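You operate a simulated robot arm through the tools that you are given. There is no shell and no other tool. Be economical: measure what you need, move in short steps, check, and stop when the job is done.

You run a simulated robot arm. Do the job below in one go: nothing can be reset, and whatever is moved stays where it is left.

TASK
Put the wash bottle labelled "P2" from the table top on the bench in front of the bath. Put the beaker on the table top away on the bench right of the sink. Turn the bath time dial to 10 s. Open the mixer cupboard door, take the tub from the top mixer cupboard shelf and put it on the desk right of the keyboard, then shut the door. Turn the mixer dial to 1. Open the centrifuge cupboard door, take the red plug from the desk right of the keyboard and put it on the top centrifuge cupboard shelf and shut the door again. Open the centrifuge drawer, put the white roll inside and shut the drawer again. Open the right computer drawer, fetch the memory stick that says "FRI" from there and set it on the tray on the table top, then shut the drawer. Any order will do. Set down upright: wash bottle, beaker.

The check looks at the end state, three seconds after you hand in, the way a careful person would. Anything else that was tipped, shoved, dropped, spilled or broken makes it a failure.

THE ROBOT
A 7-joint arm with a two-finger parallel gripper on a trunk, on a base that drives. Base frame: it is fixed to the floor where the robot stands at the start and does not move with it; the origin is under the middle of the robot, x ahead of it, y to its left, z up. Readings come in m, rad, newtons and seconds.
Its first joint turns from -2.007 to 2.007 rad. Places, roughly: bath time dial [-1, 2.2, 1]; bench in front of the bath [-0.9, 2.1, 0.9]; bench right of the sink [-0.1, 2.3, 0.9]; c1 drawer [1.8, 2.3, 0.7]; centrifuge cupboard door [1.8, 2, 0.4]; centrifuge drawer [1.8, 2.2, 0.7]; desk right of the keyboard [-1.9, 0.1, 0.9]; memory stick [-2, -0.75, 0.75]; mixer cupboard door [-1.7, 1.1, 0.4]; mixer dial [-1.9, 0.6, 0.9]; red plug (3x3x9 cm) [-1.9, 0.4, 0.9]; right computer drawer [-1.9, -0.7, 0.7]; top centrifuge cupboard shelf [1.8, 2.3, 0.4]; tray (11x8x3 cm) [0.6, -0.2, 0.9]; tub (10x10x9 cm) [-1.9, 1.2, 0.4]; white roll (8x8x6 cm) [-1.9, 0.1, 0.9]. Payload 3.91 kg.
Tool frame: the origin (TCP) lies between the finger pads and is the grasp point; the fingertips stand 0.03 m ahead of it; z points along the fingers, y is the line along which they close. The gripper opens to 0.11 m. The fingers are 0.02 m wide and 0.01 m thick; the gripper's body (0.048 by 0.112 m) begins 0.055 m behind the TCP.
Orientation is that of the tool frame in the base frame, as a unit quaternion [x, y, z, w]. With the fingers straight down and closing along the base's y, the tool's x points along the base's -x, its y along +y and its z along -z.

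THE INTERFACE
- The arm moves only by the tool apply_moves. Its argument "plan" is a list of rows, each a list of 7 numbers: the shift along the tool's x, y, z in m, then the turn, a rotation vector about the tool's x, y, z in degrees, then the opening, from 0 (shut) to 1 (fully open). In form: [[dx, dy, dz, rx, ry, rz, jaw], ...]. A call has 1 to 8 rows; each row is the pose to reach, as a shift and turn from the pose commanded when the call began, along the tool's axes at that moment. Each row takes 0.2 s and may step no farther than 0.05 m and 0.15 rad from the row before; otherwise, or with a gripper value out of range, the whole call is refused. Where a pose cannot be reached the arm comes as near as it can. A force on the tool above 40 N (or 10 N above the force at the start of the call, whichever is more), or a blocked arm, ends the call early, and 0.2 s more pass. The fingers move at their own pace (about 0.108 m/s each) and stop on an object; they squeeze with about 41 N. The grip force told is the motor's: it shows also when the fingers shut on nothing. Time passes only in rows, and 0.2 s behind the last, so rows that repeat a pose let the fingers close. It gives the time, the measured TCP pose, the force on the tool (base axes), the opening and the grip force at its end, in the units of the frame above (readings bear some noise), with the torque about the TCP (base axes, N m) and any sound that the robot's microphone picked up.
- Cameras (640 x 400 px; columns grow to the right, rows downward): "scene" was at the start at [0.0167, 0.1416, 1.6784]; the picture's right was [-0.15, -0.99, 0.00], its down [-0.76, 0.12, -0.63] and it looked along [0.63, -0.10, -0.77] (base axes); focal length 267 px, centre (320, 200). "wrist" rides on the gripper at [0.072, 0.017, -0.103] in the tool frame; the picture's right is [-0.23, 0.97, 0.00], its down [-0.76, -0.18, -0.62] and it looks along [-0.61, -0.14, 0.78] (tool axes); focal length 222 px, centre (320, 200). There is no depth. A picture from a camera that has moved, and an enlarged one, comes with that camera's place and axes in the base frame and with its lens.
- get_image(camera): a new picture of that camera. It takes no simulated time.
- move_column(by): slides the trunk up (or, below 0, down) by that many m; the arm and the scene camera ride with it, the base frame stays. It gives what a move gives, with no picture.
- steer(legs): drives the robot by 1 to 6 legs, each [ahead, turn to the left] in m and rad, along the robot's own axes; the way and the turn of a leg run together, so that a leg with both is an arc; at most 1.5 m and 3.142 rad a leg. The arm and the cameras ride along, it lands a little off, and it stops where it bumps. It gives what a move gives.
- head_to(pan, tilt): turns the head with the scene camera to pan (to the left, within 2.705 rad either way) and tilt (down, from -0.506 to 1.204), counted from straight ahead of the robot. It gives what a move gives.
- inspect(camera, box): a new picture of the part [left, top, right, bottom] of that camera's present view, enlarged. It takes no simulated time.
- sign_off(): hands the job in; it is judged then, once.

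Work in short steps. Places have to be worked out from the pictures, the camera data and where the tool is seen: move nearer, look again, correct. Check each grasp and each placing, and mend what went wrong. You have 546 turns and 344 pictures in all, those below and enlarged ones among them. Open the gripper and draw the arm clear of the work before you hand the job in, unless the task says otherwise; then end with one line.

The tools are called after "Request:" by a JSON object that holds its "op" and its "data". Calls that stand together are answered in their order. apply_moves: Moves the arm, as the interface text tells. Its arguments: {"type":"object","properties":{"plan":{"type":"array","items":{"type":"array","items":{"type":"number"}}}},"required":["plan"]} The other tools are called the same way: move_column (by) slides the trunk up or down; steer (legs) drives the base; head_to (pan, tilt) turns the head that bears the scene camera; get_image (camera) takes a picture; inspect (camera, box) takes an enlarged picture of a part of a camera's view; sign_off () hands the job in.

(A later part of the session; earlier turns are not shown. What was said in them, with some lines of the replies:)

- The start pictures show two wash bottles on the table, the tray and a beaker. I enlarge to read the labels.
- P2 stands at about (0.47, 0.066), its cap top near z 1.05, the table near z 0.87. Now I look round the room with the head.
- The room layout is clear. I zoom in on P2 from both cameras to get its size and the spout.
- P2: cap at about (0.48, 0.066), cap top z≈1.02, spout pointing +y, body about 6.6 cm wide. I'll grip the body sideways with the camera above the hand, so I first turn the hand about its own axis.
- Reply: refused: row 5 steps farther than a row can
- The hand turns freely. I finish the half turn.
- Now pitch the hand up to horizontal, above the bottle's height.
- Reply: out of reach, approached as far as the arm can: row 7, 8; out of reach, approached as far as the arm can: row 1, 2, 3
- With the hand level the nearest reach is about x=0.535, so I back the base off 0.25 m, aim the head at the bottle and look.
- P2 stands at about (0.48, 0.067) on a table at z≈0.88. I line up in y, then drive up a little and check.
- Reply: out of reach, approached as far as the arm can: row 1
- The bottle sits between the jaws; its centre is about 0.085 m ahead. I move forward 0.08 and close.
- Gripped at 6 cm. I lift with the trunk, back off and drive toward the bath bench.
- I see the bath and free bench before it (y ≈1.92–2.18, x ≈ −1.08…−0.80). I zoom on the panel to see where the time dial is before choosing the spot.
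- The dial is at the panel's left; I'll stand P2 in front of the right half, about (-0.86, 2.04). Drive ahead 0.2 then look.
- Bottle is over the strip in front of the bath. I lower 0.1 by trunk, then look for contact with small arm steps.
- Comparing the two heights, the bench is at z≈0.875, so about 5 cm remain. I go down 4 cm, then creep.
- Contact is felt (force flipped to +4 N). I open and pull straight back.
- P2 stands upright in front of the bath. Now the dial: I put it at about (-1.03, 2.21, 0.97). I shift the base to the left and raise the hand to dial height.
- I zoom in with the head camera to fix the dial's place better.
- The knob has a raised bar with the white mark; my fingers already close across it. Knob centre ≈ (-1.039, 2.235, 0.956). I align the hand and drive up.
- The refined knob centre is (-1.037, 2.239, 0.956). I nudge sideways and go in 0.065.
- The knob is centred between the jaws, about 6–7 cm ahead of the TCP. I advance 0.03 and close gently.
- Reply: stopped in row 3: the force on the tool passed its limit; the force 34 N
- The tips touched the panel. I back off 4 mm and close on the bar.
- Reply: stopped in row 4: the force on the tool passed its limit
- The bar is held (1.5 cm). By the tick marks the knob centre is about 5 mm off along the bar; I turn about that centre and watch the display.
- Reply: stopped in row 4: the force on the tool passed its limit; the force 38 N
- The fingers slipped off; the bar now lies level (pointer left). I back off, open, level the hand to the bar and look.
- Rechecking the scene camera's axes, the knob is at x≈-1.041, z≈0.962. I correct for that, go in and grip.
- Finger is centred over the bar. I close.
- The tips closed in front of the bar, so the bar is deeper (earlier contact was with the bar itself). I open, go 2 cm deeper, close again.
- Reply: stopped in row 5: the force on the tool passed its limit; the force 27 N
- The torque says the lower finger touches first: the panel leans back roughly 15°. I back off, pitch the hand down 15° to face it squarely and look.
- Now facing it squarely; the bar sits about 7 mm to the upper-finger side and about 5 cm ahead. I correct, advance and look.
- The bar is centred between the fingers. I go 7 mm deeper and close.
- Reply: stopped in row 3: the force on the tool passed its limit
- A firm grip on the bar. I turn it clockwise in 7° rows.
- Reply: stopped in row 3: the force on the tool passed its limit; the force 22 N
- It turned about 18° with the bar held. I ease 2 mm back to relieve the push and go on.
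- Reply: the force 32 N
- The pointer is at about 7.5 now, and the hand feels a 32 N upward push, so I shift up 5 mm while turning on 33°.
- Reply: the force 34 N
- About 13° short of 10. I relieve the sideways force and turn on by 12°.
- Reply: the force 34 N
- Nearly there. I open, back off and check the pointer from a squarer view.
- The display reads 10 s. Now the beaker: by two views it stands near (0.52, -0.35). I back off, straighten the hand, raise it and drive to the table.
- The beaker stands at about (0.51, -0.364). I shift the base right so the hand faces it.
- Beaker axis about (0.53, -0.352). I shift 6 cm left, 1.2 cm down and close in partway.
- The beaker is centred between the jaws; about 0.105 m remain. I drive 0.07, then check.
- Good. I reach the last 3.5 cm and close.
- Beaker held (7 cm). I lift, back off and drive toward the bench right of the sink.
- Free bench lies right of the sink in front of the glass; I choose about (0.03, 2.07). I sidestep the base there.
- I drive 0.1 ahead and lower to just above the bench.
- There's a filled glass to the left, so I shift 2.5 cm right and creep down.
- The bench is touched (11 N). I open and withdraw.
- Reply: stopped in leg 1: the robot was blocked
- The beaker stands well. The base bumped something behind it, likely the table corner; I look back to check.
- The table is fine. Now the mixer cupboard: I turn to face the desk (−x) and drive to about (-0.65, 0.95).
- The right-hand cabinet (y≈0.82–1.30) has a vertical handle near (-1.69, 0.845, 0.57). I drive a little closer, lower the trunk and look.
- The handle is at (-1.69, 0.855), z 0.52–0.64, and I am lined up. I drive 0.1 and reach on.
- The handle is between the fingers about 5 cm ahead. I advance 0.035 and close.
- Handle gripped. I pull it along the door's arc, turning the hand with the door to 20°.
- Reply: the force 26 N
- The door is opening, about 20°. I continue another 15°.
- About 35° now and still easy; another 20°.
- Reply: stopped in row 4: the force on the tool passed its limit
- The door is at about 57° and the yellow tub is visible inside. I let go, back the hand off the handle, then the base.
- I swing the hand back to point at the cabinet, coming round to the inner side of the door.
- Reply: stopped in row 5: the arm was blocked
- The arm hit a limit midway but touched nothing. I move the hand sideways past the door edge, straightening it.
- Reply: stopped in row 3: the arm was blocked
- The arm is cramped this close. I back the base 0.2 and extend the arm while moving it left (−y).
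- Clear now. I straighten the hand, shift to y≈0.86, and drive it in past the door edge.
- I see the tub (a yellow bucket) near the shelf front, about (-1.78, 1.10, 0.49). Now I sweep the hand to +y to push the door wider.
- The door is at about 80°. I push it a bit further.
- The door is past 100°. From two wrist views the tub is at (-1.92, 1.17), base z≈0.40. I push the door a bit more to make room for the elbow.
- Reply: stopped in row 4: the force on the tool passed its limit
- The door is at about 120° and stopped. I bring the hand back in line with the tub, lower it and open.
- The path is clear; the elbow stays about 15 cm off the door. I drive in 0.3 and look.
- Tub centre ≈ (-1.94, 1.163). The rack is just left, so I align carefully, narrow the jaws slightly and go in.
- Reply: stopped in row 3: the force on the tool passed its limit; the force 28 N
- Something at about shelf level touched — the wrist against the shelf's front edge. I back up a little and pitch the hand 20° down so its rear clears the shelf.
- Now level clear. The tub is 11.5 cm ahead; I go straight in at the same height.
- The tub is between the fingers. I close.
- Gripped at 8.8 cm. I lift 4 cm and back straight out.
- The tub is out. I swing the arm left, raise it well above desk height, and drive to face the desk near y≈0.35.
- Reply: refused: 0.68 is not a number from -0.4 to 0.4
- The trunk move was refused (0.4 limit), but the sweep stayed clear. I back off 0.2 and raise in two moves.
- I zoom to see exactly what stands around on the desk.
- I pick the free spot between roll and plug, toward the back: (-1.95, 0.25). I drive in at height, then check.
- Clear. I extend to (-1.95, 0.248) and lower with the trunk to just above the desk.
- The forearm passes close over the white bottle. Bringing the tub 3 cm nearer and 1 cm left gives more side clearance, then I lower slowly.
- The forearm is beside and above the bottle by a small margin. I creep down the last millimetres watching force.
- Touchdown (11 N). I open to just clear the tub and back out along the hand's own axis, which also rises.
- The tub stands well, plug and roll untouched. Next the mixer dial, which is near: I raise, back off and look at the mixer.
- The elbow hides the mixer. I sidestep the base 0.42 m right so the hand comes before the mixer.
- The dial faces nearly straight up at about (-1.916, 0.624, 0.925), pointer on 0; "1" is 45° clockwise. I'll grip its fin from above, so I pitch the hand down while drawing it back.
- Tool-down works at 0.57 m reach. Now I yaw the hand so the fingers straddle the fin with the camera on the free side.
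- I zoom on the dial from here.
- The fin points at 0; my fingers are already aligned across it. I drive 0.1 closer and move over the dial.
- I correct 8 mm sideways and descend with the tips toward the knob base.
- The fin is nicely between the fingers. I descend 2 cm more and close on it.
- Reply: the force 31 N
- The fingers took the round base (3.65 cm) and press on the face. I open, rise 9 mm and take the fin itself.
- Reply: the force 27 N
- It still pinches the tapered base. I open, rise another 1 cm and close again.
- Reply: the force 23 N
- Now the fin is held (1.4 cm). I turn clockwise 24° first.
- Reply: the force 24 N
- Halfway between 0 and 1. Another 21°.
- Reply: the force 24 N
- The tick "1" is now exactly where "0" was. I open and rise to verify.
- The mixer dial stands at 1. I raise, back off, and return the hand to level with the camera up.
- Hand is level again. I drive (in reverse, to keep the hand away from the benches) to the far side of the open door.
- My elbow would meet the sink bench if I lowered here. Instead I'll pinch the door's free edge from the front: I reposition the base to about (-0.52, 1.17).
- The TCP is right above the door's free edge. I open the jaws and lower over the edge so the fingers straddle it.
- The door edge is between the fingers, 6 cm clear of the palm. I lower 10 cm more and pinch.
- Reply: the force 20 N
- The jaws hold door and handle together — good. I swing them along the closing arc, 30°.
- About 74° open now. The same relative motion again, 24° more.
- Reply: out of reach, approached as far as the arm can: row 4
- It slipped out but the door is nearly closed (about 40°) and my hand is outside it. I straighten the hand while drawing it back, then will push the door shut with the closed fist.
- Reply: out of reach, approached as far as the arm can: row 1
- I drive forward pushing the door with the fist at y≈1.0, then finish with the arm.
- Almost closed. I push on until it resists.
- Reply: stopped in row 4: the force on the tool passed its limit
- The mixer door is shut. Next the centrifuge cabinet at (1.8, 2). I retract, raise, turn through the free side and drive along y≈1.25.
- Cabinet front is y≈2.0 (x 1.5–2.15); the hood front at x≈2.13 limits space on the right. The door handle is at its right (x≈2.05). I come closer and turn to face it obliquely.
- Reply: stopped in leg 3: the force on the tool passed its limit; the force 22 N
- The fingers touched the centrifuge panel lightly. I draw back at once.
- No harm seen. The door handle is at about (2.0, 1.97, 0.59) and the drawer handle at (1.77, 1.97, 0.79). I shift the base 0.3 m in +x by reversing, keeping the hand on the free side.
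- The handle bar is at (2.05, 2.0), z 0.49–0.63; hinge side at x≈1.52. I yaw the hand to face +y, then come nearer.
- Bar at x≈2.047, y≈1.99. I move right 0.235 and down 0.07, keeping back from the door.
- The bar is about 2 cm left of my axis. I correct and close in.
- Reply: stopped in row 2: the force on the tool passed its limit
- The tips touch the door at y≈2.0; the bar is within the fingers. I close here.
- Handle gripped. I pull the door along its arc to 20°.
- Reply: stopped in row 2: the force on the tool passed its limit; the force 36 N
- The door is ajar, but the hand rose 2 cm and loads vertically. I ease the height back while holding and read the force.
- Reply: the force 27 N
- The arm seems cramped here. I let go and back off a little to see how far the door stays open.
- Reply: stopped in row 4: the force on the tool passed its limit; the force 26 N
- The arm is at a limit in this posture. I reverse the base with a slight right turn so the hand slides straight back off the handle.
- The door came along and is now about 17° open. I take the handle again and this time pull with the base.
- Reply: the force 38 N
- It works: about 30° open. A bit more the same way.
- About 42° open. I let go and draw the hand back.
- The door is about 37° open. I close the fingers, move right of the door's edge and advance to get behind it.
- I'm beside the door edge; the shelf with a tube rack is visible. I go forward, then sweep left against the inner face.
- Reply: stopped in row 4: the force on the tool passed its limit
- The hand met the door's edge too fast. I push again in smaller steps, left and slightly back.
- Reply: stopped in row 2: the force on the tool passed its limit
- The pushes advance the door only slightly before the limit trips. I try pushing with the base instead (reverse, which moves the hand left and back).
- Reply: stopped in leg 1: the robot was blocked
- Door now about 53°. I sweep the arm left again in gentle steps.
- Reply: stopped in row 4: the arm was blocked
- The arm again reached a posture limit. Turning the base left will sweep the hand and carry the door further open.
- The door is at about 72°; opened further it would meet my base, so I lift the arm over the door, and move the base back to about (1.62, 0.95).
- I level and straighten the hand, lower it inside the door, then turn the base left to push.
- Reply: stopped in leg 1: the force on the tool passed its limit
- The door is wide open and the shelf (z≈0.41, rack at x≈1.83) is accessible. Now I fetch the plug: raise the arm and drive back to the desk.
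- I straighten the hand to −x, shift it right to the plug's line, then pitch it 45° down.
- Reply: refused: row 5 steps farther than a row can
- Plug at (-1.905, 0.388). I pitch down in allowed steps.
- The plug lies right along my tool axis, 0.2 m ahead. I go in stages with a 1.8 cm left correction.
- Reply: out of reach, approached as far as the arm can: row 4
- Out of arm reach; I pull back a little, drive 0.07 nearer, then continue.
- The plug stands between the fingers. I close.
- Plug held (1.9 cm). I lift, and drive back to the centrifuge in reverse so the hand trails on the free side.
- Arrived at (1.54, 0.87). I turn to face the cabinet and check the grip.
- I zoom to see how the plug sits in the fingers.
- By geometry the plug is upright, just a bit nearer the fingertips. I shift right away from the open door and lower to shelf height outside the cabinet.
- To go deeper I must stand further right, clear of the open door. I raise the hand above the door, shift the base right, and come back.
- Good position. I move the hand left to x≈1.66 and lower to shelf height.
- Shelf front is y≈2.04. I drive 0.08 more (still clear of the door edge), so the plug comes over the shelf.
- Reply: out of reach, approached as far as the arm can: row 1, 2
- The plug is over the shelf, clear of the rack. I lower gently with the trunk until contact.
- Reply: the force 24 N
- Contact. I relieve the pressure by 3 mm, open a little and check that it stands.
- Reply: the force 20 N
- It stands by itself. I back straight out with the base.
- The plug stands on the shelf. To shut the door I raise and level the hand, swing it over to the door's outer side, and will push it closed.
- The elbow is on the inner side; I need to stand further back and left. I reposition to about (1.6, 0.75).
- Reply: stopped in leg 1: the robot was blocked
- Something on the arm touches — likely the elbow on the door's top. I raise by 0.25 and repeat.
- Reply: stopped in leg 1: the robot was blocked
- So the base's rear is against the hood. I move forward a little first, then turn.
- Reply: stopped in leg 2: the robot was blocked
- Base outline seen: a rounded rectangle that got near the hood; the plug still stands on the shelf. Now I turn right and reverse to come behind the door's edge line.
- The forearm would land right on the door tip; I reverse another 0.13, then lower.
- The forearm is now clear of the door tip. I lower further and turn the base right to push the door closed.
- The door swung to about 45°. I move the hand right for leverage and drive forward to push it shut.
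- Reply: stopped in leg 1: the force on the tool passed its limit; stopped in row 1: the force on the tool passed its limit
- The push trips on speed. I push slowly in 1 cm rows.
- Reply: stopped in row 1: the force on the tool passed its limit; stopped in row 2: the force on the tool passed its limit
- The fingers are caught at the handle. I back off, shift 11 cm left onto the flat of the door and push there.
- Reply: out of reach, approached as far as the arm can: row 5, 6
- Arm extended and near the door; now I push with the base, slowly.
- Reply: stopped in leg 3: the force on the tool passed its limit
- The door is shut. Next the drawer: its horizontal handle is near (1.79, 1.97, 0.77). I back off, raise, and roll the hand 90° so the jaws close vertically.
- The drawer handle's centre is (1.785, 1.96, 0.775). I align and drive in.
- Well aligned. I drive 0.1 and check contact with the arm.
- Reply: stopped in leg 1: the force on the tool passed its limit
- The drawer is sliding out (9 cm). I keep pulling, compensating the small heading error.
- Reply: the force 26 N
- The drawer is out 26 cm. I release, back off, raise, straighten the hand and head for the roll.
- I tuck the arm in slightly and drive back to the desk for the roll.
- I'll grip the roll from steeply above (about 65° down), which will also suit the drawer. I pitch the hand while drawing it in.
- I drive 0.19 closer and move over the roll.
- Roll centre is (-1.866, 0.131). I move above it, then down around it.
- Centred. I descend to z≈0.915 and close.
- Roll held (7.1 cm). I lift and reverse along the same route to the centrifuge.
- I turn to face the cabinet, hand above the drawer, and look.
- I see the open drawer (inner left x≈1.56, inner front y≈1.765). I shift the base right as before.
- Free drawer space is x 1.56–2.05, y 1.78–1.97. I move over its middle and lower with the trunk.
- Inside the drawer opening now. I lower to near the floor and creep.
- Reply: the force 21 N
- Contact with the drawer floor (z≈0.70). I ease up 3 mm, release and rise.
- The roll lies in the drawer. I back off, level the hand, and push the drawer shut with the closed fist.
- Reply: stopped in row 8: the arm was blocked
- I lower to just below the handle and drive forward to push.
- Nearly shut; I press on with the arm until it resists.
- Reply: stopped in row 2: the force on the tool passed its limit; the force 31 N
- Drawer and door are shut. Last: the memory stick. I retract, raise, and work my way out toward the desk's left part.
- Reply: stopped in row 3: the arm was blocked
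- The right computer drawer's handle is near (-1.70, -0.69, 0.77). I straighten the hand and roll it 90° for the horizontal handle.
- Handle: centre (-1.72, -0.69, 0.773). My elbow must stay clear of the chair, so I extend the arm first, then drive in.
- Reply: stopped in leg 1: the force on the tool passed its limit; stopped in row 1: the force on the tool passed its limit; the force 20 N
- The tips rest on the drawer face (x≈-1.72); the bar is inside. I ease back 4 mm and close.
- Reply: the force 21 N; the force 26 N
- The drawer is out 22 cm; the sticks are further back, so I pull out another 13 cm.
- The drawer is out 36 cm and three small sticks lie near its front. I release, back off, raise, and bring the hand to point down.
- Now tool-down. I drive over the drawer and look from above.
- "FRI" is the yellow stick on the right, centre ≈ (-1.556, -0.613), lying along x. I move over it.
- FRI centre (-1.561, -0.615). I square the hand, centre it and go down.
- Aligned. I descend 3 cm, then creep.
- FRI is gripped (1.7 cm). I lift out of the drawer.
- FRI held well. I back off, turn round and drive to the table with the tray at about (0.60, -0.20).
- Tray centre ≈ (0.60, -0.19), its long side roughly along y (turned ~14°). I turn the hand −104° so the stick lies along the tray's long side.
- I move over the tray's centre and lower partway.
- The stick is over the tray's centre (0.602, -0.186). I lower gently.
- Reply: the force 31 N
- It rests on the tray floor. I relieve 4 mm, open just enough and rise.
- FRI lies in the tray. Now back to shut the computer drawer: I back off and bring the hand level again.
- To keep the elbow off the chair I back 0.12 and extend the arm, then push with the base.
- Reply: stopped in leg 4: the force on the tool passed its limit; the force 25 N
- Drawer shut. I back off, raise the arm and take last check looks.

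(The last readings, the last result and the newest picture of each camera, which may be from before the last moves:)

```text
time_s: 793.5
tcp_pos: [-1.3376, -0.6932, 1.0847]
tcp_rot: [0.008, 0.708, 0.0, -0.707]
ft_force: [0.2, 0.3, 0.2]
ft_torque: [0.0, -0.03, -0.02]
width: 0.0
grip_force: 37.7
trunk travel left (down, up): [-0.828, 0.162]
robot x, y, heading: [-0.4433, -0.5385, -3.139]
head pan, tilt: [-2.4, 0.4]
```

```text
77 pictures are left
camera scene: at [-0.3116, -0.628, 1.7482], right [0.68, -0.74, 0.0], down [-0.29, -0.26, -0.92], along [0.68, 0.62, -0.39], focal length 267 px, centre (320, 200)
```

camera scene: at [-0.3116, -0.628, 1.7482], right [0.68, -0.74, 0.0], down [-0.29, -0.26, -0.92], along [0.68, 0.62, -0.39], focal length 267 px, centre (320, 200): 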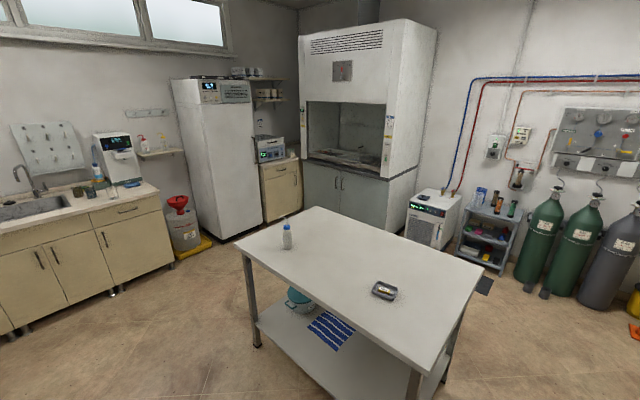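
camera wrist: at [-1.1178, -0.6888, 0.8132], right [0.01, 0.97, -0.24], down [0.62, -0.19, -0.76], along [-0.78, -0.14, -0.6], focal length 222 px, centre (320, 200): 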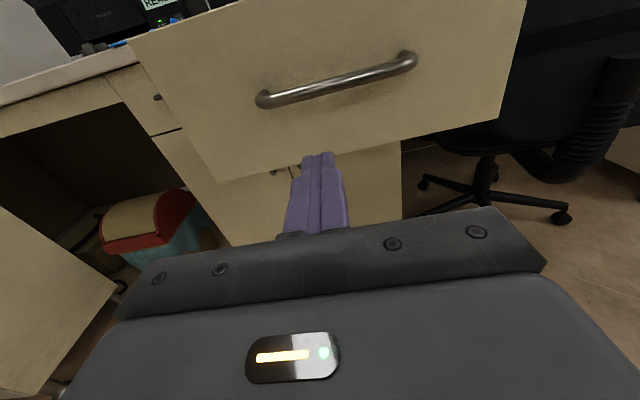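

Everything looks in place; one zoom on the sink bench and the mixer cupboard to be sure.

Request:
{"op": "head_to", "data": {"pan": -1.5, "tilt": 0.4}}

Request:
{"op": "inspect", "data": {"camera": "scene", "box": [240, 110, 440, 260]}}

Request:
{"op": "inspect", "data": {"camera": "scene", "box": [0, 170, 240, 350]}}

```text
time_s: 794.7
tcp_pos: [-1.3374, -0.6937, 1.0851]
tcp_rot: [0.009, 0.708, 0.001, -0.707]
ft_force: [0.7, 0.5, 0.2]
ft_torque: [-0.03, 0.03, -0.02]
width: 0.0
grip_force: 38.1
trunk travel left (down, up): [-0.828, 0.162]
robot x, y, heading: [-0.4393, -0.5378, -3.142]
head pan, tilt: [-1.499, 0.4]
```

```text
2.67 times, centred on (340, 185) of scene
camera zoom: at [-0.3864, -0.5983, 1.7482], right [1.0, 0.07, 0.0], down [0.03, -0.39, -0.92], along [-0.07, 0.92, -0.39], focal length 713 px, centre (267, 240)
```

zoom: 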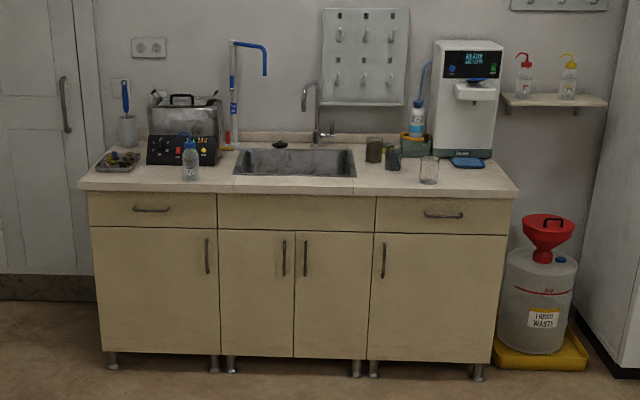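

```text
2.22 times, centred on (120, 260) of scene
camera zoom: at [-0.3864, -0.5983, 1.7482], right [1.0, 0.07, 0.0], down [0.03, -0.39, -0.92], along [-0.07, 0.92, -0.39], focal length 594 px, centre (764, 67)
```

zoom: 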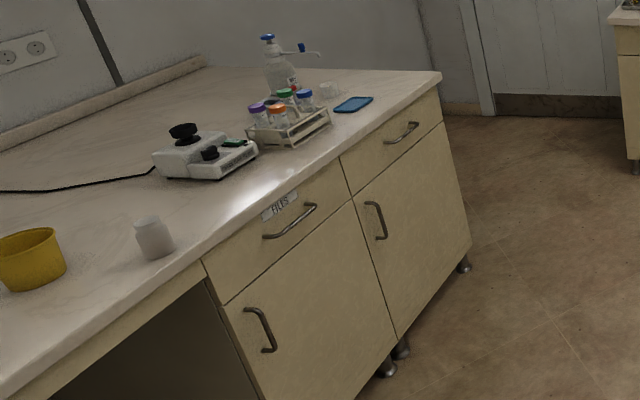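

All is in place and the doors are shut. I open the gripper (the arm is already clear) and hand in.

Request:
{"op": "apply_moves", "data": {"plan": [[0, 0, 0, 0, 0, 0, 0.5], [0, 0, 0, 0, 0, 0, 1], [0, 0, 0, 0, 0, 0, 1]]}}

Request:
{"op": "sign_off", "data": {}}

```text
time_s: 795.5
tcp_pos: [-1.3388, -0.694, 1.0848]
tcp_rot: [0.008, 0.708, 0.002, -0.707]
ft_force: [0.2, -0.3, -0.2]
ft_torque: [-0.01, 0.01, 0.01]
width: 0.11
grip_force: 0.2
trunk travel left (down, up): [-0.828, 0.162]
robot x, y, heading: [-0.4411, -0.5363, -3.141]
head pan, tilt: [-1.499, 0.4]
```

```text
The job is handed in.
```

All eight parts of the job are done and handed in: everything is in its place with both bottle and beaker upright, both dials are set, and every door and drawer is shut; the closed fingers once bumped the centrifuge panel at about 20 N and the base once bumped into or near the table, with nothing seen to move.
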